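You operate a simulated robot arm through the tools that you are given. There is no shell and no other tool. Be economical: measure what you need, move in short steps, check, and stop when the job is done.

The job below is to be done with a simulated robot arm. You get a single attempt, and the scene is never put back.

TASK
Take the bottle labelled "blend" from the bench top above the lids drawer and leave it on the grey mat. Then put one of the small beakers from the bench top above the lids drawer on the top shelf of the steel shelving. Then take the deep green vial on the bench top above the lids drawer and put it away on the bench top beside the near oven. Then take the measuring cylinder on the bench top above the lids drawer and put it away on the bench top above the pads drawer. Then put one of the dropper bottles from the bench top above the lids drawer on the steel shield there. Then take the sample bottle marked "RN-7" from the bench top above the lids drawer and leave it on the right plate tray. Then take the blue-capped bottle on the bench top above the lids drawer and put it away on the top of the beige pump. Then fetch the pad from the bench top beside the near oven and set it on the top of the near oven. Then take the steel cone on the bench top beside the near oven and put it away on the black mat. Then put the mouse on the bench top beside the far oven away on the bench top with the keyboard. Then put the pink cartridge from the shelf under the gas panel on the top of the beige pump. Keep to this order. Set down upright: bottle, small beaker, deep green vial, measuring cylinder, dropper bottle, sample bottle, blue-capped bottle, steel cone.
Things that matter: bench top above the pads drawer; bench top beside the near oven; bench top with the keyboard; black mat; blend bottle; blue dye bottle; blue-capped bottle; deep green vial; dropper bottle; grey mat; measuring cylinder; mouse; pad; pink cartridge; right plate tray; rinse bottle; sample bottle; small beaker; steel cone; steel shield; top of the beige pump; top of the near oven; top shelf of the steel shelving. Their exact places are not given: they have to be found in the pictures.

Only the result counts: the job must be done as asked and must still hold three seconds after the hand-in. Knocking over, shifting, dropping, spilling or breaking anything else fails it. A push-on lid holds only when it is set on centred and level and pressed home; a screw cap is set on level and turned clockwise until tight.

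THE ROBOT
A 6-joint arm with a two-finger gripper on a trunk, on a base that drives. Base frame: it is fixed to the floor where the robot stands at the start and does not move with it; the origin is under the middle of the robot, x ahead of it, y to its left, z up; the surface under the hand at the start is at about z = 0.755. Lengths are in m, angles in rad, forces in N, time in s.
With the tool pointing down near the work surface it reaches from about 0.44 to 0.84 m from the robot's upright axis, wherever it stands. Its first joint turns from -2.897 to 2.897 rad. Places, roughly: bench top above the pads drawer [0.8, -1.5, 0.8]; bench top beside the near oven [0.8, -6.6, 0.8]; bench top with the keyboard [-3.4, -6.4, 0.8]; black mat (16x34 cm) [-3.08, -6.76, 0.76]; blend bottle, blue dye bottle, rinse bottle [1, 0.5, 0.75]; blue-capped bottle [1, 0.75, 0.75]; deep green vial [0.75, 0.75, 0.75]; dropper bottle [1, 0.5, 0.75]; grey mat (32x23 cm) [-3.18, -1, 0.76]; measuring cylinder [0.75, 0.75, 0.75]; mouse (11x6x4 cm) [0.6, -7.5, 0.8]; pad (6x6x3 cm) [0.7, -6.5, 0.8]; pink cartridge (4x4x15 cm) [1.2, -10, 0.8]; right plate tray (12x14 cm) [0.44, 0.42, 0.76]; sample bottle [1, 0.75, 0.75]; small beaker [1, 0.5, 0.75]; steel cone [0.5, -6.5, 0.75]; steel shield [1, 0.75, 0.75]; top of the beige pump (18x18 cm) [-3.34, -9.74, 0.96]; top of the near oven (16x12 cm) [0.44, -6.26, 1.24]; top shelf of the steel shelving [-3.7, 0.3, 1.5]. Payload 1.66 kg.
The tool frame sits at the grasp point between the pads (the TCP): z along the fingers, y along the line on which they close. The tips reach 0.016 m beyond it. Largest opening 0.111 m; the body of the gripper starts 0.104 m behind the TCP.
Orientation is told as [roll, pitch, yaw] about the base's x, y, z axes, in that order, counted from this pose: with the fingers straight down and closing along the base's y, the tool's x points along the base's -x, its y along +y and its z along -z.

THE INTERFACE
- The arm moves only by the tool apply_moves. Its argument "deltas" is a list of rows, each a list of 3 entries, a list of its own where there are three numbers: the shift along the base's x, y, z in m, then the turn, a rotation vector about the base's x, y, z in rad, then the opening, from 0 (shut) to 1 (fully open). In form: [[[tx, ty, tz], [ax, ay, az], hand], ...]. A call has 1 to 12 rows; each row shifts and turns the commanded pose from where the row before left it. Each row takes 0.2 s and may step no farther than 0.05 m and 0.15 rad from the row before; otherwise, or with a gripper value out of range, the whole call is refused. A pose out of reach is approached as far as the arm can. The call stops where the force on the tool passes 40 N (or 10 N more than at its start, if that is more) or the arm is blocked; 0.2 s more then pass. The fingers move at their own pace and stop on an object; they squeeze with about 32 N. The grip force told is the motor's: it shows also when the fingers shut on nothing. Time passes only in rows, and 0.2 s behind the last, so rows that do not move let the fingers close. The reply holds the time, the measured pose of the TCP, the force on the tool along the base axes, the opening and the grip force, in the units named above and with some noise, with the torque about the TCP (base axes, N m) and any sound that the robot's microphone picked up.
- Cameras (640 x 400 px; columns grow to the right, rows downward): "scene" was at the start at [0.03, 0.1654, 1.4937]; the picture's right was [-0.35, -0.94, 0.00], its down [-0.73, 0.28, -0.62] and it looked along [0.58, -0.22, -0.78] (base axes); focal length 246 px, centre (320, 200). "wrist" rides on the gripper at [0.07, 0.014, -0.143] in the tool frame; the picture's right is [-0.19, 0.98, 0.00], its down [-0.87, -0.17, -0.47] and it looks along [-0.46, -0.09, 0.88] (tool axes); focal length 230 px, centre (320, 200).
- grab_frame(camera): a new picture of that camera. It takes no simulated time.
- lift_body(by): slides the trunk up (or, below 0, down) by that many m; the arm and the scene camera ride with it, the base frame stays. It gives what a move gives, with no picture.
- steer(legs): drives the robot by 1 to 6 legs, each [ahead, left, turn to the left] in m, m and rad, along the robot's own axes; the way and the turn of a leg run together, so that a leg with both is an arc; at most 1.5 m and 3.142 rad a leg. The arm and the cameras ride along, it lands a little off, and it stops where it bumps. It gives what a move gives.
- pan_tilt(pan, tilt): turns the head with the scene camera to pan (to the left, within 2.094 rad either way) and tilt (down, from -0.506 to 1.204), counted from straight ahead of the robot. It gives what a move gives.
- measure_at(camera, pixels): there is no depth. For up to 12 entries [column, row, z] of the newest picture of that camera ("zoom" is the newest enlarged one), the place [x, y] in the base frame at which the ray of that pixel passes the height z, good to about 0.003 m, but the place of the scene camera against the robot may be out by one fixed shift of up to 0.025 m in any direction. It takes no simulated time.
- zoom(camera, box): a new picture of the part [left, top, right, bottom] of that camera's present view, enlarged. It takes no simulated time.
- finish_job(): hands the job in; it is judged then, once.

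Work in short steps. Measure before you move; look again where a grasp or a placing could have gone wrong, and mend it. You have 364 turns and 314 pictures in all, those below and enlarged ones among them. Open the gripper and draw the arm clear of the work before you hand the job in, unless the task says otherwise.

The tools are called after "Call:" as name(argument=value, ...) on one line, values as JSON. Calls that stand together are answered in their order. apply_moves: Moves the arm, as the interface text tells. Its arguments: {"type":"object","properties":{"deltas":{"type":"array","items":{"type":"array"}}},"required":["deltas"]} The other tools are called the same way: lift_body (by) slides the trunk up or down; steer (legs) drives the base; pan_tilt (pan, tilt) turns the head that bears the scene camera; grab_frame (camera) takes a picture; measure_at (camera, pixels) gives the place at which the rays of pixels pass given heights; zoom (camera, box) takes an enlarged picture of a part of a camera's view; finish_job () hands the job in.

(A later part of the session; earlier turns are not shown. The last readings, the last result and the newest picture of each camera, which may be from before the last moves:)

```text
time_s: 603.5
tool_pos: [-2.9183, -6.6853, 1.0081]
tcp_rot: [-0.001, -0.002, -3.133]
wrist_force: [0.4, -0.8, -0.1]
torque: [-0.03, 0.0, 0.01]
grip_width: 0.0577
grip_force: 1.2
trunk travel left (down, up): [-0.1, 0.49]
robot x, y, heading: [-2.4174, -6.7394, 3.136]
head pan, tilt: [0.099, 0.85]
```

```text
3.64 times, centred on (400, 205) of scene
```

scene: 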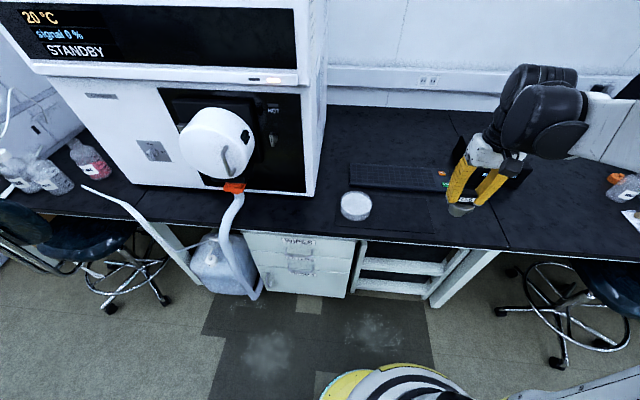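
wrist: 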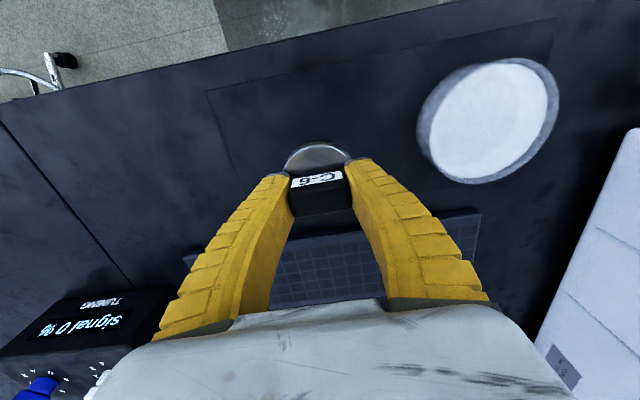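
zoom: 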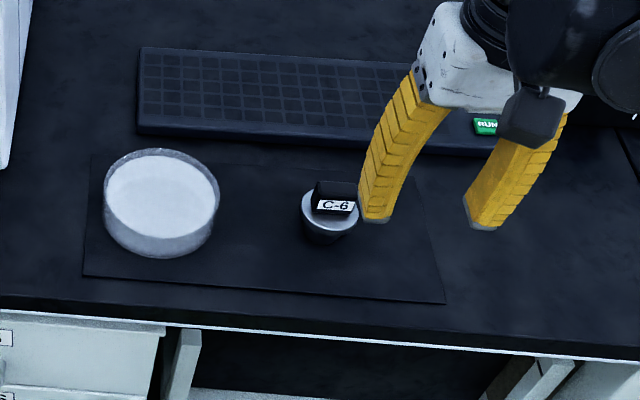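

Cone stands on the mat. Next the mouse: I drive toward (−0.9,−7.4) facing the other bench and look.

Call:
steer(legs=[[-1.4, 0, 0], [0, 0, 3.13], [0, -0.7, 0]])

Call:
pan_tilt(pan=0.2, tilt=0.55)

Call:
grab_frame(camera="scene")

```text
time_s: 621.1
tool_pos: [-0.5657, -7.5184, 1.0094]
tcp_rot: [-0.001, -0.003, -0.037]
wrist_force: [0.2, -0.5, 0.1]
torque: [0.02, -0.01, 0.01]
grip_width: 0.0575
grip_force: 1.5
trunk travel left (down, up): [-0.1, 0.49]
robot x, y, heading: [-1.0669, -7.4453, -0.05]
head pan, tilt: [0.099, 0.85]
```

```text
time_s: 621.9
tool_pos: [-0.5661, -7.5184, 1.0087]
tcp_rot: [-0.002, -0.002, -0.037]
wrist_force: [0.3, -0.5, -0.9]
torque: [0.01, -0.02, -0.01]
grip_width: 0.0577
grip_force: 1.0
trunk travel left (down, up): [-0.1, 0.49]
robot x, y, heading: [-1.0666, -7.4414, -0.045]
head pan, tilt: [0.201, 0.55]
```

```text
159 pictures are left
```

scene: 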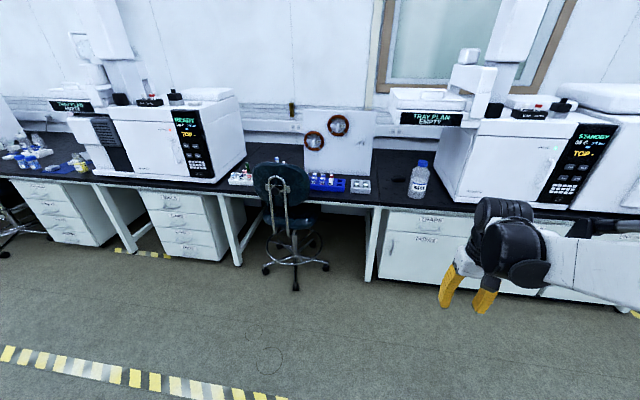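

I enlarge the area around the blue-capped bottle near (418,180).

Call:
zoom(camera="scene", box=[340, 140, 480, 230])

Call:
measure_at(camera="scene", pixels=[[417, 197, 0.755], [404, 178, 0.755], [370, 200, 0.755], [295, 288, 0], [328, 266, 0], [440, 190, 0.755], [368, 278, 0]])

```text
4.44 times, centred on (410, 185) of scene
```

zoom: 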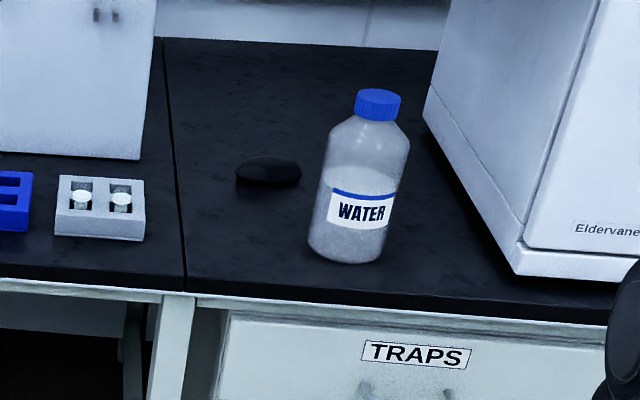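

```text
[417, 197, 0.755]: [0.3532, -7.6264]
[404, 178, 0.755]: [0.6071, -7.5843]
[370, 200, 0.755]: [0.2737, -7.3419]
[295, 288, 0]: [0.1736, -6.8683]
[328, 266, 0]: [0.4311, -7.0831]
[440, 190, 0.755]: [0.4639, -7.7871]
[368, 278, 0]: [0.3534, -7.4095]
```

The mouse lies at about (0.62,-7.58), long axis along y; a tall water bottle stands at (0.37,-7.63). I raise the hand and drive closer, biased left.

Call:
apply_moves(deltas=[[[0, 0.02, 0.045], [0, 0, 0], 0.8], [[0, 0.02, 0.045], [0, 0, 0], 0.8], [[0, 0.02, 0.045], [0, 0, 0], 0.8], [[0, 0.02, 0.045], [0, 0, 0], 0.8]])

Call:
steer(legs=[[0, 0.05, 0.047], [0.95, 0, 0]])

Call:
grab_frame(camera="wrist")

Call:
pan_tilt(pan=-0.1, tilt=0.7)

Call:
grab_frame(camera="scene")

```text
time_s: 622.9
tool_pos: [-0.5678, -7.4394, 1.19]
tcp_rot: [-0.002, -0.003, -0.037]
wrist_force: [-0.7, -0.2, 0.5]
torque: [-0.01, 0.01, 0.0]
grip_width: 0.0901
grip_force: 1.2
trunk travel left (down, up): [-0.1, 0.49]
robot x, y, heading: [-1.0633, -7.4423, -0.053]
head pan, tilt: [0.201, 0.55]
```

```text
time_s: 628.3
tool_pos: [0.3717, -7.3519, 1.1893]
tcp_rot: [-0.001, -0.003, 0.027]
wrist_force: [0.3, 0.3, -0.8]
torque: [-0.03, 0.03, 0.01]
grip_width: 0.09
grip_force: 0.5
trunk travel left (down, up): [-0.1, 0.49]
robot x, y, heading: [-0.1267, -7.3868, 0.013]
head pan, tilt: [0.201, 0.55]
```

```text
157 pictures are left
```

wrist: 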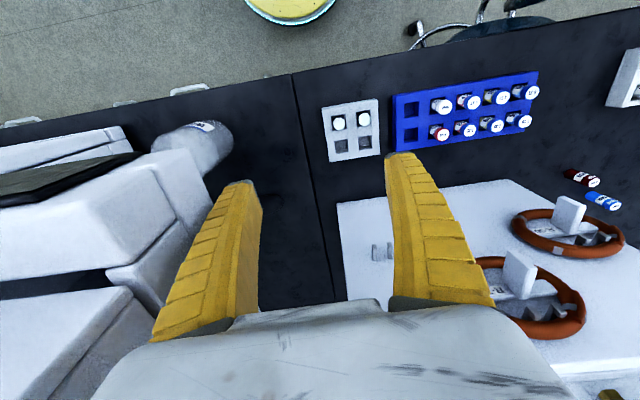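

```text
time_s: 629.1
tool_pos: [0.3716, -7.3522, 1.191]
tcp_rot: [0.0, -0.002, 0.027]
wrist_force: [0.2, 0.4, 0.9]
torque: [0.0, 0.02, 0.0]
grip_width: 0.0897
grip_force: 1.0
trunk travel left (down, up): [-0.1, 0.49]
robot x, y, heading: [-0.1257, -7.3843, 0.016]
head pan, tilt: [-0.099, 0.7]
```

```text
156 pictures are left
```

scene: 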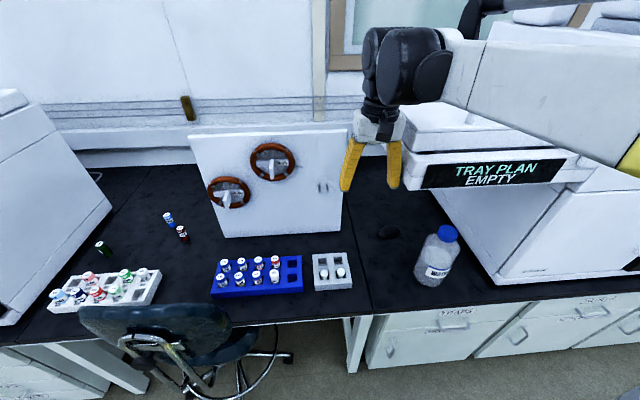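

I enlarge around the mouse and measure the oven's overhanging tray too.

Call:
zoom(camera="scene", box=[330, 120, 490, 300])

Call:
measure_at(camera="scene", pixels=[[388, 233, 0.775], [378, 232, 0.765], [398, 232, 0.765], [405, 188, 1.0], [405, 188, 1.1], [425, 280, 0.755], [446, 228, 0.95], [340, 235, 0.755], [405, 150, 1.1]])

```text
2.22 times, centred on (410, 210) of scene
```

zoom: 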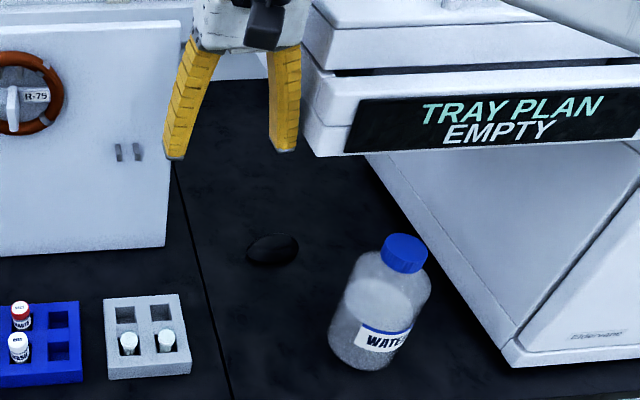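

```text
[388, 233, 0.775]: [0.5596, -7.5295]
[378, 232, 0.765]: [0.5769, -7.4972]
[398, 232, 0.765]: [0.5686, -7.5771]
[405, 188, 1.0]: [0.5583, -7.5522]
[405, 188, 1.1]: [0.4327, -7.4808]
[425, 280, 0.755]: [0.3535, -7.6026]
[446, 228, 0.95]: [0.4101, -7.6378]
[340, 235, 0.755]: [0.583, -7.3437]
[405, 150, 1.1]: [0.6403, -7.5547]
```

I triangulate the oven tray's near corner with the wrist picture.

Call:
zoom(camera="wrist", box=[60, 100, 340, 320])

```text
1.82 times, centred on (200, 210) of wrist
```

zoom: 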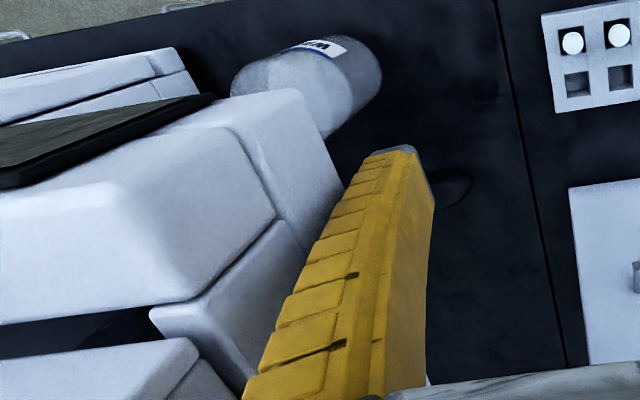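

Call:
measure_at(camera="wrist", pixels=[[189, 150, 1.0], [189, 150, 1.05], [189, 150, 1.1], [212, 212, 1.0], [212, 212, 1.05], [212, 212, 1.1], [274, 203, 0.76], [290, 205, 0.78]])

Call:
measure_at(camera="scene", pixels=[[408, 190, 1.02], [408, 190, 1.04], [408, 190, 1.06], [408, 160, 1.05], [408, 160, 1.1], [401, 130, 1.1]])

```text
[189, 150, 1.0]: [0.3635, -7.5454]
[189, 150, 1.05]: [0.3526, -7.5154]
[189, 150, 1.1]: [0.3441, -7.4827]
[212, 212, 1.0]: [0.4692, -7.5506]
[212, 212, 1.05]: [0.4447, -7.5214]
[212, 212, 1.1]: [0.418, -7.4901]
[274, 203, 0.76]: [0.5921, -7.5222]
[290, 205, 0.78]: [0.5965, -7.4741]
```

```text
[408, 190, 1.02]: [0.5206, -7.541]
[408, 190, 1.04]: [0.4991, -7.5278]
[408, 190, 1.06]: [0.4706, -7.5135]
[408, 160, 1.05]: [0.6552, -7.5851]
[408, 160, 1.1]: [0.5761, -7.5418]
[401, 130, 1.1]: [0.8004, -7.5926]
```

Call:
measure_at(camera="scene", pixels=[[423, 188, 1.0], [423, 188, 1.05], [423, 188, 1.1], [423, 188, 1.15], [426, 165, 1.1], [426, 165, 1.15], [426, 165, 1.2]])

Call:
pan_tilt(pan=-0.35, tilt=0.45)

Call:
zoom(camera="scene", box=[200, 100, 440, 300])

```text
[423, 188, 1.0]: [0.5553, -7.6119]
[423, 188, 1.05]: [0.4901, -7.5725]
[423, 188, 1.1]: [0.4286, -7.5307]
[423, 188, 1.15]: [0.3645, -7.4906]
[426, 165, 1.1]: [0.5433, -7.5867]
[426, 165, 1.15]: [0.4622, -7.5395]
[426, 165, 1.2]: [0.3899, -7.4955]
```

```text
time_s: 629.9
tool_pos: [0.3715, -7.3519, 1.1895]
tcp_rot: [-0.003, -0.002, 0.026]
wrist_force: [0.2, -0.4, 0.5]
torque: [0.01, 0.01, -0.03]
grip_width: 0.09
grip_force: 0.9
trunk travel left (down, up): [-0.1, 0.49]
robot x, y, heading: [-0.1239, -7.3891, 0.012]
head pan, tilt: [-0.351, 0.45]
```

```text
2.00 times, centred on (320, 200) of scene
```

zoom: 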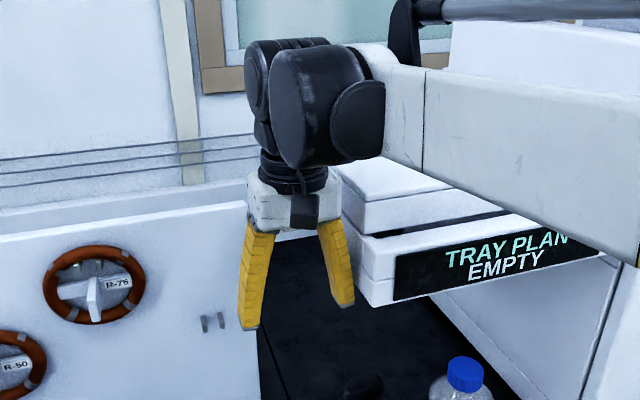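

I triangulate the tray by raising the trunk: first I take rays for the tray's lower corner (345,251) and sign edge here.

Call:
measure_at(camera="scene", pixels=[[345, 252, 0.95], [345, 252, 1.0], [345, 252, 1.05], [345, 252, 1.1], [356, 250, 1.0], [356, 250, 1.05], [333, 225, 1.1], [333, 225, 1.15]])

Call:
lift_body(by=0.3)

Call:
pan_tilt(pan=-0.35, tilt=0.75)

Call:
grab_frame(camera="scene")

Call:
grab_frame(camera="wrist")

```text
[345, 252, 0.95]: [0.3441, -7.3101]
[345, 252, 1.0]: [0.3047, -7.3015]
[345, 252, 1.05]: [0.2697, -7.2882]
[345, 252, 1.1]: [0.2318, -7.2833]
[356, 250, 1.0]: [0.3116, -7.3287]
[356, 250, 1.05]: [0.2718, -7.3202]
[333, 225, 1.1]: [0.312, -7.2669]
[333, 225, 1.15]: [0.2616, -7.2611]
```

```text
time_s: 632.9
tool_pos: [0.3724, -7.3519, 1.4897]
tcp_rot: [-0.002, -0.001, 0.025]
wrist_force: [0.1, 0.3, 1.3]
torque: [0.03, 0.01, 0.01]
grip_width: 0.0899
grip_force: 0.8
trunk travel left (down, up): [-0.4, 0.19]
robot x, y, heading: [-0.1255, -7.3909, 0.013]
head pan, tilt: [-0.351, 0.45]
```

```text
time_s: 633.7
tool_pos: [0.3716, -7.3532, 1.4896]
tcp_rot: [-0.002, -0.002, 0.026]
wrist_force: [0.6, -0.4, -1.0]
torque: [0.05, 0.01, -0.03]
grip_width: 0.0896
grip_force: 0.5
trunk travel left (down, up): [-0.4, 0.19]
robot x, y, heading: [-0.1259, -7.3816, 0.02]
head pan, tilt: [-0.351, 0.75]
```

```text
152 pictures are left
```

scene: 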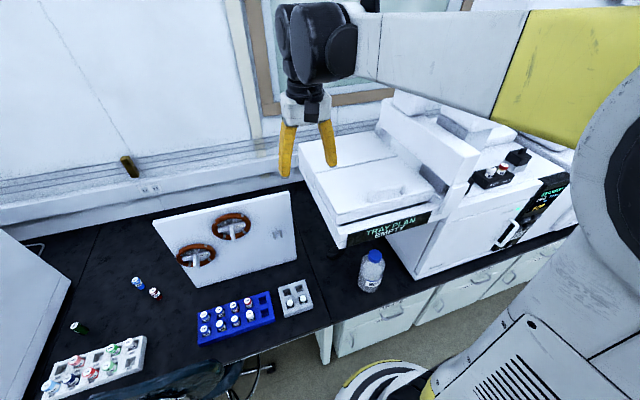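

```text
151 pictures are left
```

wrist: 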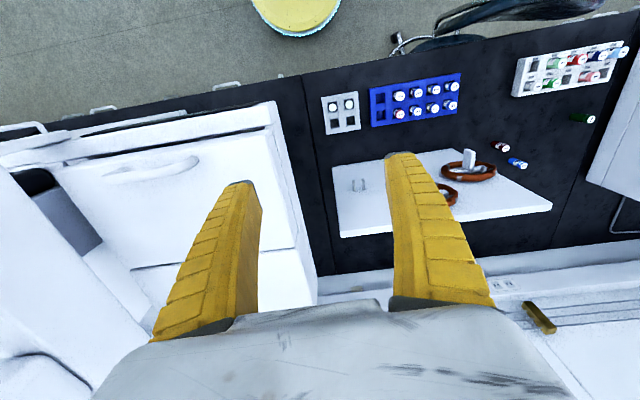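

I triangulate the tray's top front-left corner: wrist (275,103), scene (343,222).

Call:
measure_at(camera="wrist", pixels=[[275, 103, 1.05], [275, 103, 1.1], [275, 103, 1.15], [315, 290, 1.05], [315, 290, 1.1]])

Call:
measure_at(camera="scene", pixels=[[343, 224, 1.05], [343, 224, 1.1], [343, 224, 1.15], [347, 247, 1.0], [347, 247, 1.05], [300, 170, 1.05], [300, 150, 1.1]])

Call:
zoom(camera="scene", box=[270, 120, 450, 300])

```text
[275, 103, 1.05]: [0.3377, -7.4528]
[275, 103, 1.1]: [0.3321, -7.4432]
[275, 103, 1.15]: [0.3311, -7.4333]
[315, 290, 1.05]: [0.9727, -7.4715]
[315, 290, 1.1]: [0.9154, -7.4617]
```

```text
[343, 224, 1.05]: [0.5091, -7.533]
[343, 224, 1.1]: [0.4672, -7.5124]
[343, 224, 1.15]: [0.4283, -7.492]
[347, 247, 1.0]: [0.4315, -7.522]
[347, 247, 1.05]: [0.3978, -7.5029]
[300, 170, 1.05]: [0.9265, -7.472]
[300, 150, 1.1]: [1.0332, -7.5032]
```

```text
2.22 times, centred on (360, 210) of scene
```

zoom: 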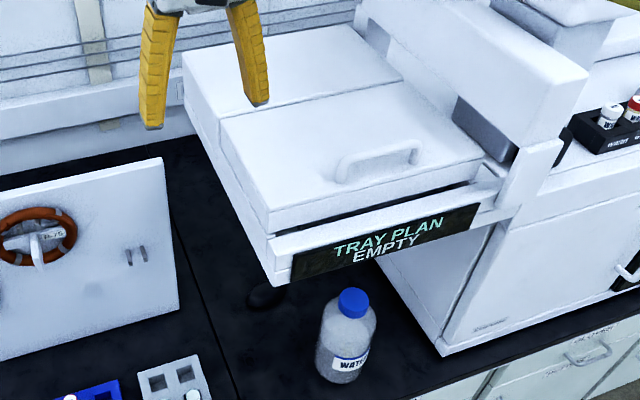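

The tray's bottom is at z≈1.19 with its corner at about (0.33,-7.43); the mouse lies under it. I retract the hand, lower the trunk, and view the mouse from below the tray.

Call:
apply_moves(deltas=[[[-0.045, 0, 0], [0, 0, 0], 0.8], [[-0.045, 0, 0], [0, 0, 0], 0.8], [[-0.045, 0, 0], [0, 0, 0], 0.8]])

Call:
lift_body(by=-0.3)

Call:
apply_moves(deltas=[[[0.02, -0.02, -0.04], [0, 0, 0], 0.8], [[0.02, -0.02, -0.04], [0, 0, 0], 0.8], [[0.02, -0.02, -0.04], [0, 0, 0], 0.8], [[0.02, -0.02, -0.04], [0, 0, 0], 0.8], [[0.02, -0.0, -0.04], [0, 0, 0], 0.8]])

Call:
grab_frame(camera="wrist")

Call:
pan_tilt(pan=-0.1, tilt=0.6)

Call:
grab_frame(camera="scene")

```text
time_s: 634.5
tool_pos: [0.236, -7.3531, 1.4894]
tcp_rot: [-0.002, -0.002, 0.027]
wrist_force: [-0.7, -0.2, 0.9]
torque: [0.0, -0.05, 0.01]
grip_width: 0.0899
grip_force: 0.8
trunk travel left (down, up): [-0.4, 0.19]
robot x, y, heading: [-0.1245, -7.3847, 0.015]
head pan, tilt: [-0.351, 0.75]
```

```text
time_s: 637.5
tool_pos: [0.2388, -7.353, 1.1877]
tcp_rot: [-0.001, -0.001, 0.027]
wrist_force: [-0.6, 0.4, -0.2]
torque: [0.0, 0.0, 0.03]
grip_width: 0.0899
grip_force: 0.8
trunk travel left (down, up): [-0.1, 0.49]
robot x, y, heading: [-0.1255, -7.3896, 0.011]
head pan, tilt: [-0.351, 0.75]
```

```text
time_s: 638.9
tool_pos: [0.2921, -7.4262, 1.0004]
tcp_rot: [-0.005, -0.024, 0.025]
wrist_force: [0.6, 0.0, -0.4]
torque: [-0.01, -0.01, -0.03]
grip_width: 0.0899
grip_force: 0.2
trunk travel left (down, up): [-0.1, 0.49]
robot x, y, heading: [-0.1328, -7.3884, 0.018]
head pan, tilt: [-0.351, 0.75]
stopped in row 5: the arm was blocked; the commanded pose is now the measured one
```

```text
149 pictures are left
```

wrist: 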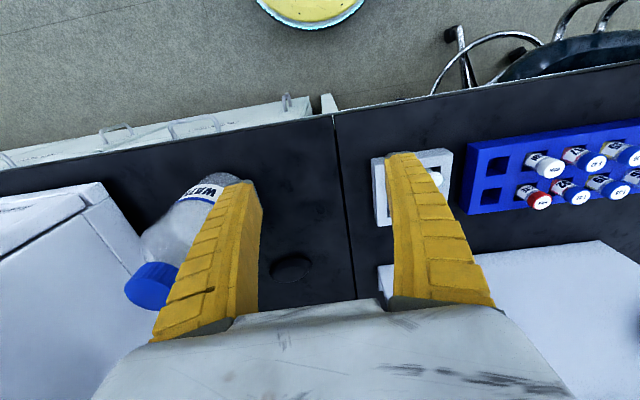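

```text
time_s: 639.7
tool_pos: [0.2925, -7.4256, 0.9986]
tcp_rot: [-0.008, -0.025, 0.025]
wrist_force: [-1.1, 0.1, 0.9]
torque: [0.04, 0.01, 0.01]
grip_width: 0.0899
grip_force: 0.2
trunk travel left (down, up): [-0.1, 0.49]
robot x, y, heading: [-0.129, -7.3859, 0.018]
head pan, tilt: [-0.099, 0.6]
```

```text
148 pictures are left
```

scene: 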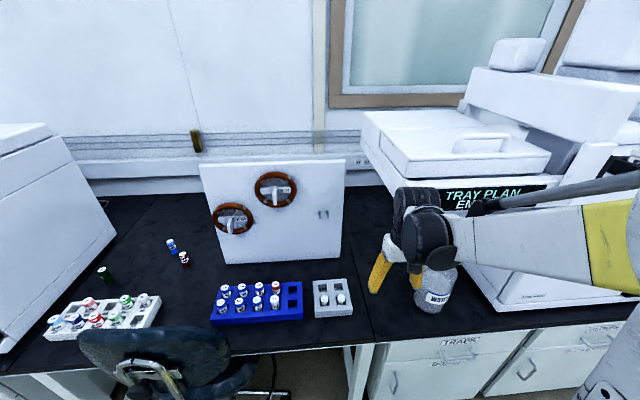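

Blocked softly — probably the wrist against the tray's front edge. I back off in -x and straighten.

Call:
apply_moves(deltas=[[[-0.03, 0.0, 0], [0, 0, 0], 0.8], [[-0.03, 0.02, 0], [0, 0.024, 0], 0.8]])

Call:
grab_frame(camera="scene")

Call:
grab_frame(camera="wrist")

```text
time_s: 640.3
tool_pos: [0.268, -7.4099, 0.99]
tcp_rot: [-0.002, 0.021, 0.023]
wrist_force: [-1.6, 1.4, 0.8]
torque: [-0.01, -0.14, 0.04]
grip_width: 0.0898
grip_force: 0.5
trunk travel left (down, up): [-0.1, 0.49]
robot x, y, heading: [-0.1256, -7.3856, 0.01]
head pan, tilt: [-0.099, 0.6]
```

```text
147 pictures are left
```

scene: 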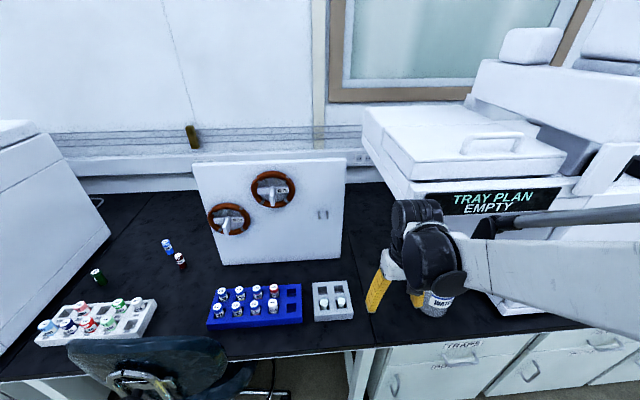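

```text
146 pictures are left
```

wrist: 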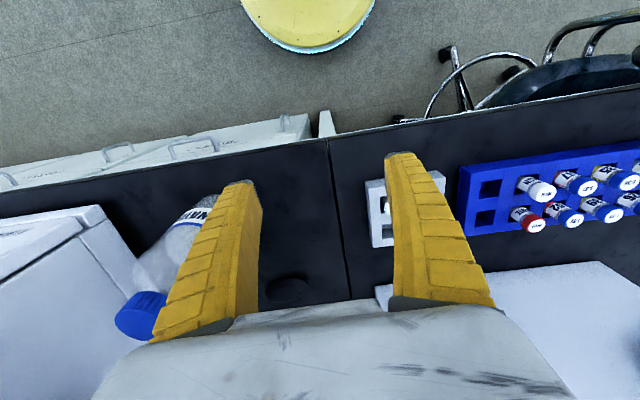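

The limit was my own minimum reach, not contact. I estimate the height of the wrist's top from this picture.

Call:
measure_at(camera="scene", pixels=[[418, 200, 1.15], [418, 200, 1.2], [418, 200, 1.25], [418, 200, 1.3], [375, 312, 0.97], [375, 312, 0.99]])

```text
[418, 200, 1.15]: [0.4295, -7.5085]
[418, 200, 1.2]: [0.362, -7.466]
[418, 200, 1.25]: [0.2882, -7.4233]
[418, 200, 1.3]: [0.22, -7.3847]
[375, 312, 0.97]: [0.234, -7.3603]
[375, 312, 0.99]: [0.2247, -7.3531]
```

Wrist top is ≈0.285 above the TCP, so I must pass under the tray (1.19) with TCP z ≤0.87. I check the chair's extent to see if I can stand further left.

Call:
measure_at(camera="scene", pixels=[[228, 350, 0.8], [228, 350, 0.7], [70, 345, 0.85], [150, 340, 0.85], [200, 395, 0.6], [110, 375, 0.8]])

Call:
pan_tilt(pan=0.5, tilt=1.0)

Call:
grab_frame(camera="scene")

```text
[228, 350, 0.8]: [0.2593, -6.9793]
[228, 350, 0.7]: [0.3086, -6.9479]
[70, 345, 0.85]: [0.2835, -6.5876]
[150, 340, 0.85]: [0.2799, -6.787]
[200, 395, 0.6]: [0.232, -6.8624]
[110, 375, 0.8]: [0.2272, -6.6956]
```

```text
time_s: 641.3
tool_pos: [0.2655, -7.4104, 0.9898]
tcp_rot: [0.0, 0.026, 0.024]
wrist_force: [-1.2, -0.1, -0.3]
torque: [0.01, -0.01, 0.01]
grip_width: 0.0899
grip_force: 0.2
trunk travel left (down, up): [-0.1, 0.49]
robot x, y, heading: [-0.1289, -7.3845, 0.017]
head pan, tilt: [0.499, 1.0]
```

```text
145 pictures are left
```

scene: 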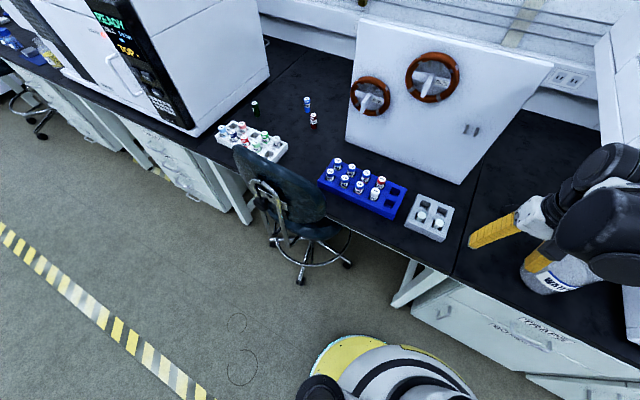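

Enough room at (-0.1,-7.13). I raise the hand a bit, move there, and turn ~0.5 rad right to face the mouse.

Call:
apply_moves(deltas=[[[0.02, 0, 0.03], [0, -0.024, 0], 0.8], [[0.02, 0, 0.03], [0, 0, 0], 0.8]])

Call:
steer(legs=[[-0.05, 0.24, 0], [0.06, 0, -0.5]])

Call:
pan_tilt(pan=-0.1, tilt=0.6)

Call:
grab_frame(camera="scene")

Call:
grab_frame(camera="wrist")

```text
time_s: 641.9
tool_pos: [0.2922, -7.4066, 1.0496]
tcp_rot: [-0.003, -0.005, 0.027]
wrist_force: [0.4, 0.1, -0.4]
torque: [0.0, -0.01, 0.04]
grip_width: 0.0901
grip_force: 0.7
trunk travel left (down, up): [-0.1, 0.49]
robot x, y, heading: [-0.1295, -7.3904, 0.014]
head pan, tilt: [0.499, 1.0]
```

```text
time_s: 642.8
tool_pos: [0.3022, -7.3817, 1.0513]
tcp_rot: [-0.003, -0.001, 0.022]
wrist_force: [0.3, 17.3, -0.3]
torque: [-2.45, 0.12, 0.43]
grip_width: 0.0899
grip_force: 0.8
trunk travel left (down, up): [-0.1, 0.49]
robot x, y, heading: [-0.1339, -7.3553, 0.012]
head pan, tilt: [0.499, 1.0]
stopped in leg 1: the force on the tool passed its limit at 76 N (the readings are from after the stop); the commanded pose is now the measured one
```

```text
time_s: 643.8
tool_pos: [0.3024, -7.381, 1.0501]
tcp_rot: [-0.007, 0.001, 0.022]
wrist_force: [3.9, 27.4, 3.1]
torque: [-4.19, 0.52, 0.85]
grip_width: 0.0899
grip_force: 0.2
trunk travel left (down, up): [-0.1, 0.49]
robot x, y, heading: [-0.1342, -7.3591, 0.013]
head pan, tilt: [-0.099, 0.6]
```

```text
144 pictures are left
```

scene: 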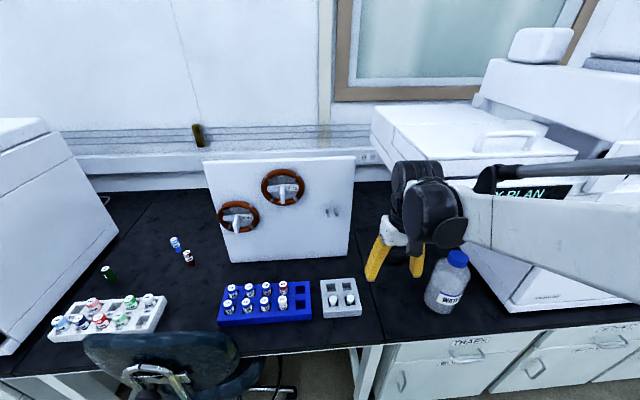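

```text
143 pictures are left
```

wrist: 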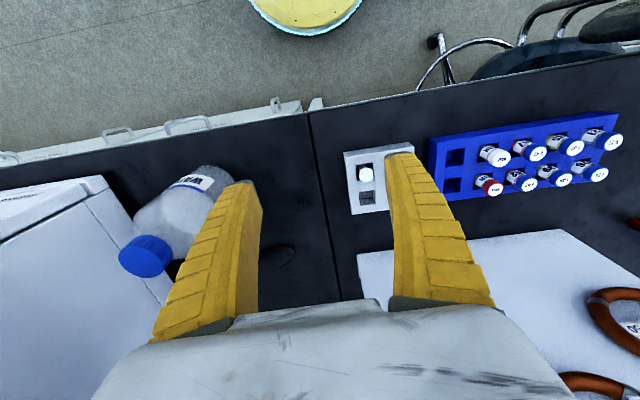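

Contact (environment pushing +y at ~15 cm above TCP — likely the tray corner beside the hand). I ease the hand away in small steps, +y first.

Call:
apply_moves(deltas=[[[0, 0.01, 0], [0, 0, 0], 0.8]])

```text
time_s: 644.2
tool_pos: [0.3011, -7.3769, 1.0498]
tcp_rot: [-0.002, 0.0, 0.017]
wrist_force: [-0.7, -0.4, -0.9]
torque: [-0.02, 0.0, -0.03]
grip_width: 0.0898
grip_force: 0.9
trunk travel left (down, up): [-0.1, 0.49]
robot x, y, heading: [-0.1377, -7.3596, 0.001]
head pan, tilt: [-0.099, 0.6]
```

Relieved. Now I drive straight back 0.15, away from the tray, then reposition.

Call:
steer(legs=[[-0.15, 0, 0]])

Call:
grab_frame(camera="scene")

```text
time_s: 645.6
tool_pos: [0.1542, -7.3758, 1.0508]
tcp_rot: [-0.003, 0.0, 0.02]
wrist_force: [-0.3, 0.1, 0.2]
torque: [0.01, 0.0, 0.03]
grip_width: 0.09
grip_force: 1.2
trunk travel left (down, up): [-0.1, 0.49]
robot x, y, heading: [-0.28, -7.3603, 0.013]
head pan, tilt: [-0.099, 0.6]
```

```text
142 pictures are left
```

scene: 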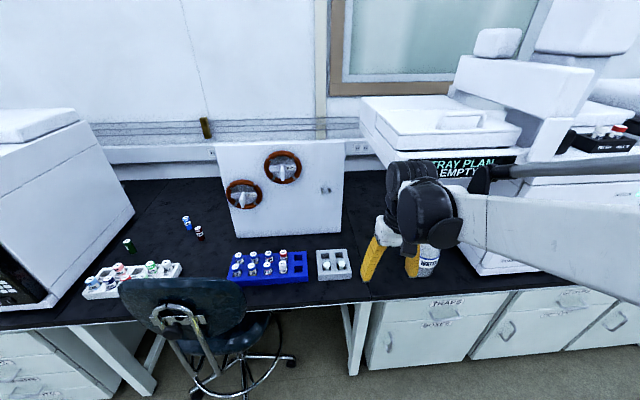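

Tray looks untouched. Plan: lower the trunk 0.1, stand at about (-0.07,-7.08) turned 0.6 rad right, so the forearm comes in beside the tray.

Call:
lift_body(by=-0.1)

Call:
steer(legs=[[0, 0.28, 0], [0, 0, -0.6]])

Call:
pan_tilt(pan=0.1, tilt=0.7)

Call:
grab_frame(camera="scene")

```text
time_s: 646.9
tool_pos: [0.1548, -7.375, 0.9501]
tcp_rot: [-0.004, 0.0, 0.019]
wrist_force: [0.1, 0.3, 0.3]
torque: [0.0, 0.0, -0.01]
grip_width: 0.0897
grip_force: 1.1
trunk travel left (down, up): [0.0, 0.59]
robot x, y, heading: [-0.2794, -7.3621, 0.01]
head pan, tilt: [-0.099, 0.6]
```

```text
time_s: 650.5
tool_pos: [0.0659, -7.344, 0.9514]
tcp_rot: [-0.004, -0.001, -0.585]
wrist_force: [-0.2, -0.4, -0.1]
torque: [-0.01, 0.0, 0.0]
grip_width: 0.09
grip_force: 0.8
trunk travel left (down, up): [0.0, 0.59]
robot x, y, heading: [-0.2906, -7.083, -0.594]
head pan, tilt: [-0.099, 0.6]
```

```text
time_s: 651.2
tool_pos: [0.0664, -7.3442, 0.9499]
tcp_rot: [-0.003, 0.001, -0.584]
wrist_force: [-0.3, 0.2, 0.2]
torque: [-0.01, 0.0, -0.01]
grip_width: 0.09
grip_force: 0.4
trunk travel left (down, up): [0.0, 0.59]
robot x, y, heading: [-0.2819, -7.0841, -0.594]
head pan, tilt: [0.099, 0.7]
```

```text
141 pictures are left
```

scene: 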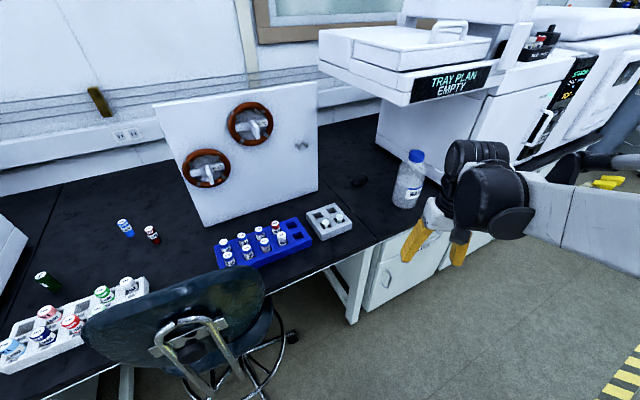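

The mouse is now visible at (358,181). I enlarge it.

Call:
zoom(camera="scene", box=[310, 140, 430, 220])

```text
5.00 times, centred on (370, 180) of scene
```

zoom: 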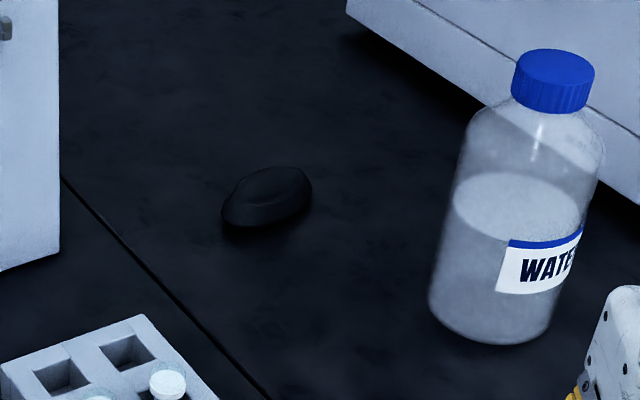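

I measure the mouse's outline on the bench plane.

Call:
measure_at(camera="zoom", pixels=[[222, 216, 0.765], [312, 190, 0.765], [265, 228, 0.757], [240, 226, 0.757], [300, 212, 0.757], [270, 168, 0.79], [240, 182, 0.785], [300, 168, 0.785], [488, 335, 0.755], [60, 178, 0.755]])

Call:
measure_at(camera="scene", pixels=[[405, 105, 1.1], [405, 105, 1.15], [405, 105, 1.19], [320, 70, 1.19], [290, 338, 0], [275, 290, 0.8], [235, 270, 0.85]])

```text
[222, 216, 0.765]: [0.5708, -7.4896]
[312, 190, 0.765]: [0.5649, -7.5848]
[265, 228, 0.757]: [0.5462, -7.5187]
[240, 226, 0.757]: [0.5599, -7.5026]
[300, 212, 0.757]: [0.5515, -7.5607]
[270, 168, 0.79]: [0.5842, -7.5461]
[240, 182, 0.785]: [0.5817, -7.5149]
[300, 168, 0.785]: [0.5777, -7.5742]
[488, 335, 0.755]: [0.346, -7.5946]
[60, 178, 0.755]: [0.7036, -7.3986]
```

```text
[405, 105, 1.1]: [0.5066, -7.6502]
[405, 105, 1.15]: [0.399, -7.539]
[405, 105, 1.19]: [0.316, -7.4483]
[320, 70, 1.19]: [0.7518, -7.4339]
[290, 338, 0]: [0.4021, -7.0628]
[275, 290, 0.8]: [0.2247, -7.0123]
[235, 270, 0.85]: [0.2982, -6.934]
```

Mouse: centre ≈(0.597,-7.547), long axis along y; tray bottom 1.19 starts at y<-7.44. I first lower the hand (extending a little), then drive closer.

Call:
apply_moves(deltas=[[[0.04, -0.027, 0], [0, 0, 0], 0.8], [[0.02, -0.013, -0.04], [0, 0, 0], 0.8], [[0.0, 0.0, -0.04], [0, 0, 0], 0.8]])

Call:
steer(legs=[[0.15, 0.12, 0]])

Call:
grab_frame(camera="scene")

Call:
grab_frame(camera="wrist")

```text
time_s: 652.0
tool_pos: [0.1272, -7.3844, 0.8683]
tcp_rot: [-0.003, 0.001, -0.585]
wrist_force: [-0.2, 0.5, -0.3]
torque: [0.0, 0.04, 0.01]
grip_width: 0.0901
grip_force: 0.4
trunk travel left (down, up): [0.0, 0.59]
robot x, y, heading: [-0.2867, -7.081, -0.591]
head pan, tilt: [0.099, 0.7]
```

```text
time_s: 653.6
tool_pos: [0.3176, -7.368, 0.8685]
tcp_rot: [-0.004, 0.0, -0.584]
wrist_force: [-1.3, 0.0, -0.4]
torque: [-0.01, -0.01, 0.02]
grip_width: 0.0899
grip_force: 0.7
trunk travel left (down, up): [0.0, 0.59]
robot x, y, heading: [-0.0943, -7.0647, -0.596]
head pan, tilt: [0.099, 0.7]
```

```text
139 pictures are left
```

scene: 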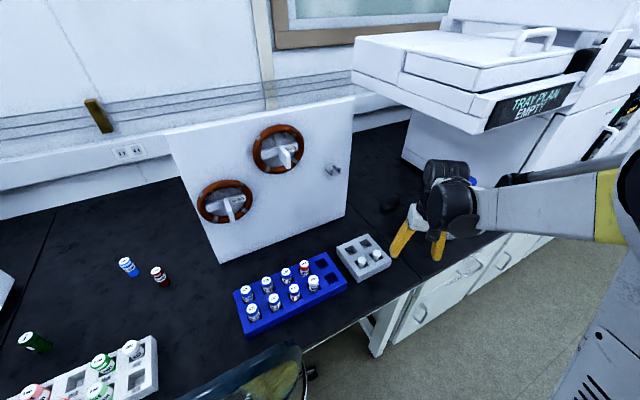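

```text
138 pictures are left
```

wrist: 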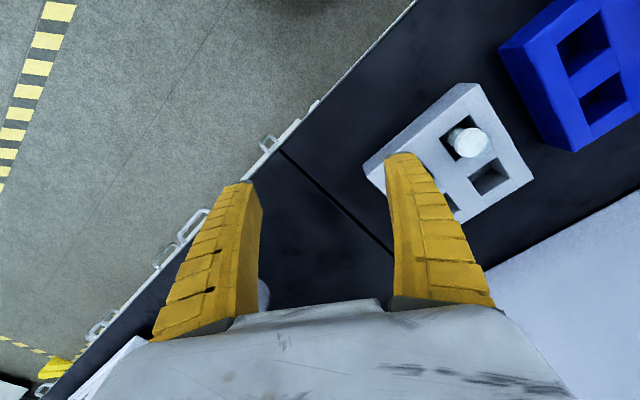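

Clear so far. I go 0.06 further, then turn the hand's yaw toward -1.57 while moving to a point short of the mouse.

Call:
steer(legs=[[0.06, 0.0, 0]])

Call:
apply_moves(deltas=[[[0.02, -0.005, 0], [0, 0, -0.14], 0.8], [[0.02, -0.005, 0], [0, 0, -0.14], 0.8], [[0.02, -0.005, 0], [0, 0, -0.14], 0.8], [[0.02, -0.005, 0], [0, 0, -0.14], 0.8], [[0.02, -0.005, 0], [0, 0, -0.14], 0.8], [[0.02, -0.005, 0], [0, 0, -0.14], 0.8], [[0.02, -0.005, 0], [0, 0, -0.14], 0.8]])

Call:
grab_frame(camera="scene")

Call:
grab_frame(camera="wrist")

```text
time_s: 654.6
tool_pos: [0.3662, -7.3996, 0.8709]
tcp_rot: [-0.004, 0.0, -0.583]
wrist_force: [-0.5, 0.5, -0.3]
torque: [-0.01, 0.02, 0.0]
grip_width: 0.0896
grip_force: 0.5
trunk travel left (down, up): [0.0, 0.59]
robot x, y, heading: [-0.0475, -7.1003, -0.591]
head pan, tilt: [0.099, 0.7]
```

```text
time_s: 656.2
tool_pos: [0.5058, -7.4366, 0.8693]
tcp_rot: [-0.003, 0.0, -1.566]
wrist_force: [-0.1, 0.2, 0.8]
torque: [-0.03, -0.01, 0.0]
grip_width: 0.09
grip_force: 1.3
trunk travel left (down, up): [0.0, 0.59]
robot x, y, heading: [-0.0488, -7.0995, -0.59]
head pan, tilt: [0.099, 0.7]
```

```text
137 pictures are left
```

scene: 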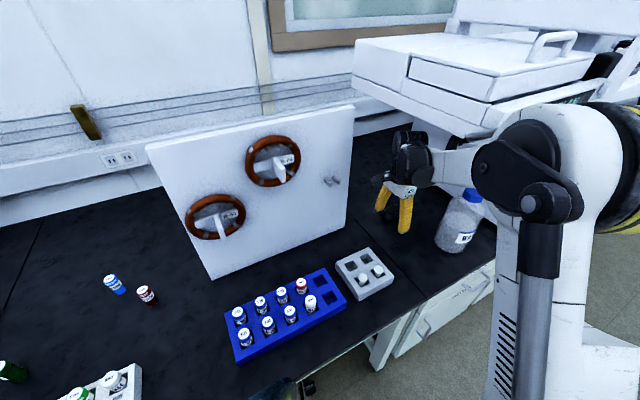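

```text
136 pictures are left
```

wrist: 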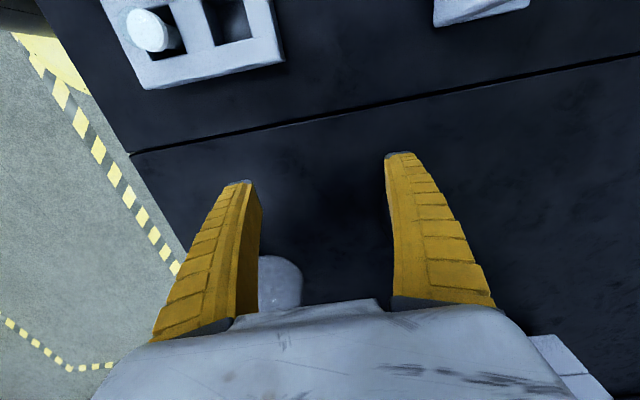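

Hand under the tray's side, clear. I move halfway to the mouse and look again.

Call:
apply_moves(deltas=[[[0.03, -0.02, 0], [0, 0, 0], 0.8], [[0.03, -0.02, 0], [0, 0, 0], 0.8]])

Call:
grab_frame(camera="scene")

Call:
grab_frame(camera="wrist")

```text
time_s: 656.8
tool_pos: [0.5692, -7.4716, 0.8701]
tcp_rot: [-0.005, -0.001, -1.561]
wrist_force: [0.4, 0.5, -0.7]
torque: [0.0, -0.01, 0.01]
grip_width: 0.0899
grip_force: 0.7
trunk travel left (down, up): [0.0, 0.59]
robot x, y, heading: [-0.0475, -7.0975, -0.591]
head pan, tilt: [0.099, 0.7]
```

```text
135 pictures are left
```

scene: 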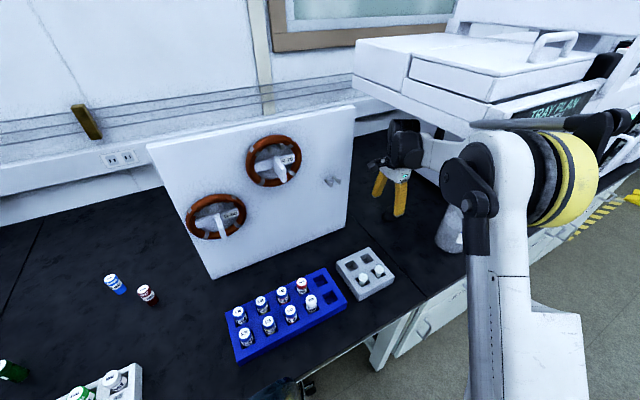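

```text
134 pictures are left
```

wrist: 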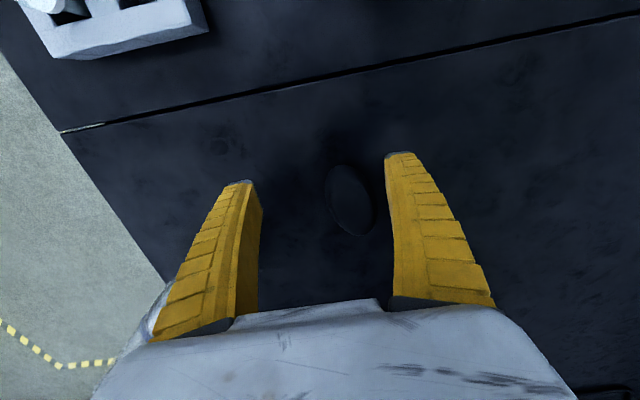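

Mouse visible in the wrist view at (350,200); I enlarge to measure.

Call:
zoom(camera="wrist", box=[300, 140, 400, 260])

```text
3.33 times, centred on (350, 200) of wrist
```

zoom: 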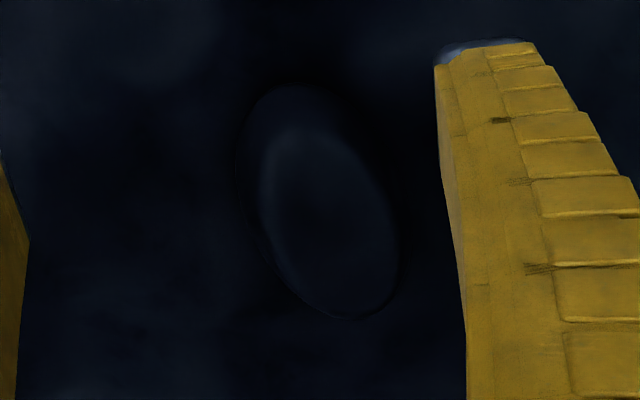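

Call:
measure_at(camera="zoom", pixels=[[280, 84, 0.76], [357, 318, 0.775], [240, 170, 0.765], [400, 240, 0.765], [318, 205, 0.77], [318, 205, 0.785]])

```text
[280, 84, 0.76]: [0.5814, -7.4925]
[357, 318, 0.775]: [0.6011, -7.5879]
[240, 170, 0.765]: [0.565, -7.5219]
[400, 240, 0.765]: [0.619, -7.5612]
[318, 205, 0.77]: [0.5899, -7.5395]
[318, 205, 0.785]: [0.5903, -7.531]
```

Mouse centre (0.591,-7.54), axis turned 0.2 rad. I adjust yaw +0.19, centre over it, and descend.

Call:
apply_moves(deltas=[[[0.007, -0.023, 0], [0, 0, 0.1], 0.8], [[0.007, -0.023, 0], [0, 0, 0.09], 0.8], [[0.008, -0.022, 0], [0, 0, 0], 0.8], [[0, 0, -0.02], [0, 0, 0], 0.8]])

Call:
grab_frame(camera="wrist")

Call:
grab_frame(camera="scene")

```text
time_s: 658.0
tool_pos: [0.6092, -7.503, 0.8572]
tcp_rot: [-0.007, -0.005, -1.327]
wrist_force: [-0.1, 1.1, -7.8]
torque: [-0.26, 0.09, 0.04]
grip_width: 0.0901
grip_force: 0.4
trunk travel left (down, up): [0.0, 0.59]
robot x, y, heading: [-0.0455, -7.0956, -0.569]
head pan, tilt: [0.099, 0.7]
stopped in row 4: the arm was blocked; the commanded pose is now the measured one
```

```text
132 pictures are left
```

wrist: 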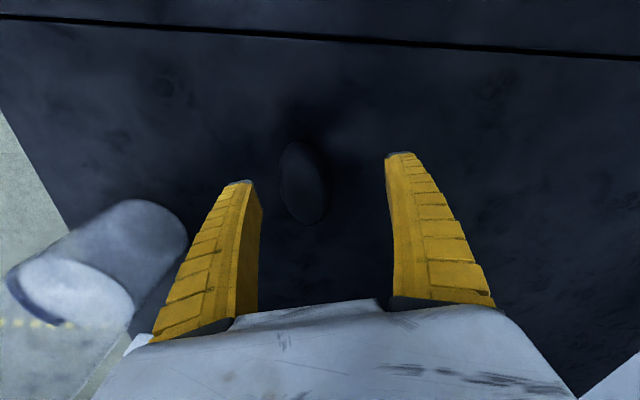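

```text
131 pictures are left
```

scene: 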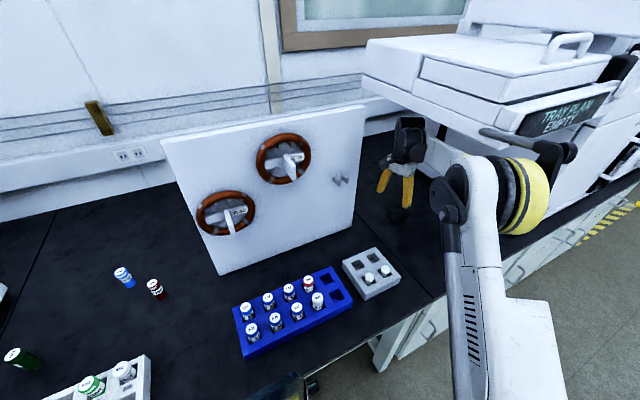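

Blocked, with the base nudged: probably the elbow linkage touches the tray's front. I back the hand off at once.

Call:
apply_moves(deltas=[[[-0.01, 0.025, 0.0], [0, 0, 0], 0.8], [[-0.02, 0.025, 0.01], [0, 0, 0], 0.8]])

Call:
zoom(camera="scene", box=[380, 40, 640, 240])

```text
time_s: 658.6
tool_pos: [0.5759, -7.4623, 0.869]
tcp_rot: [-0.003, 0.0, -1.331]
wrist_force: [0.0, 0.0, -0.5]
torque: [0.04, 0.01, 0.03]
grip_width: 0.0901
grip_force: 1.1
trunk travel left (down, up): [0.0, 0.59]
robot x, y, heading: [-0.0475, -7.0992, -0.579]
head pan, tilt: [0.099, 0.7]
```

```text
2.00 times, centred on (510, 140) of scene
```

zoom: 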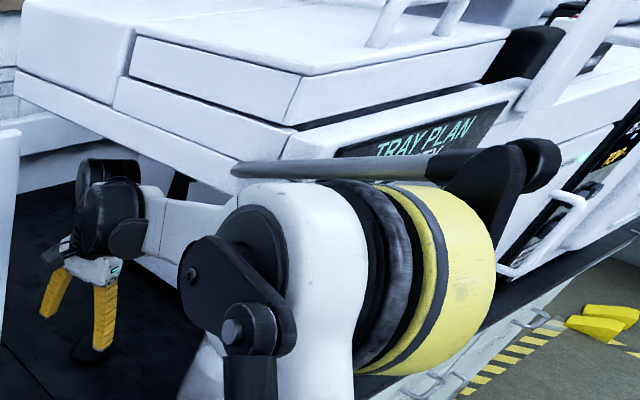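

The linkage rod's tip meets the tray corner. I step the base back 5 cm (arm lower when extended) and will come in low, sliding the open fingers along the mouse from its left end.

Call:
steer(legs=[[-0.05, 0, 0]])

Call:
apply_moves(deltas=[[[0.02, 0.0, -0.03], [0, 0, -0.04], 0.8], [[0.02, 0.0, -0.03], [0, 0, 0], 0.8], [[0.0, 0.0, -0.03], [0, 0, 0], 0.8]])

Call:
grab_frame(camera="wrist")

Call:
zoom(camera="scene", box=[380, 40, 640, 240])

```text
time_s: 659.5
tool_pos: [0.5354, -7.4328, 0.8692]
tcp_rot: [-0.002, -0.001, -1.327]
wrist_force: [0.0, 0.3, 0.6]
torque: [0.02, 0.01, -0.01]
grip_width: 0.09
grip_force: 0.2
trunk travel left (down, up): [0.0, 0.59]
robot x, y, heading: [-0.0885, -7.0686, -0.575]
head pan, tilt: [0.099, 0.7]
```

```text
time_s: 660.3
tool_pos: [0.5769, -7.4328, 0.7793]
tcp_rot: [-0.003, 0.0, -1.367]
wrist_force: [0.2, 0.6, 0.2]
torque: [-0.03, 0.0, -0.04]
grip_width: 0.09
grip_force: 0.5
trunk travel left (down, up): [0.0, 0.59]
robot x, y, heading: [-0.0897, -7.0706, -0.577]
head pan, tilt: [0.099, 0.7]
```

```text
129 pictures are left
```

wrist: 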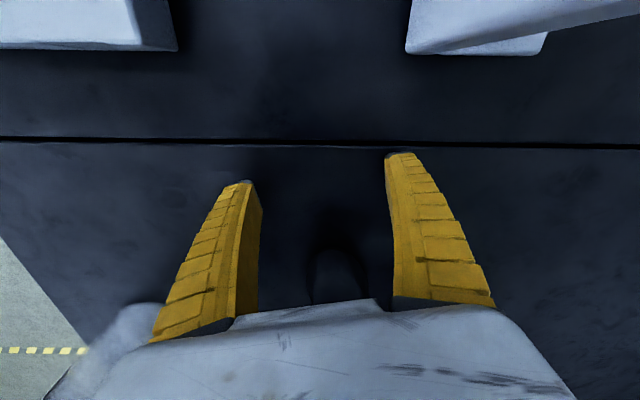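

```text
2.00 times, centred on (510, 140) of scene
```

zoom: 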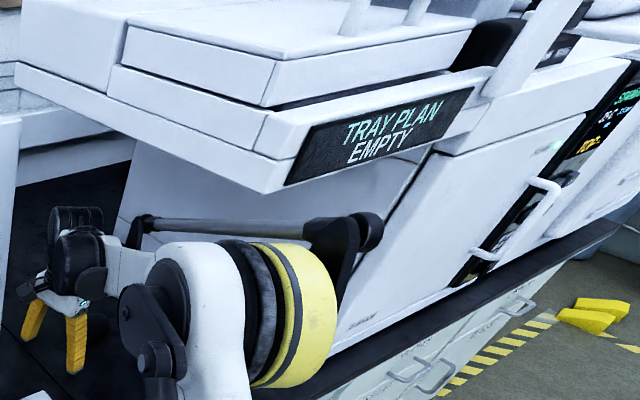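

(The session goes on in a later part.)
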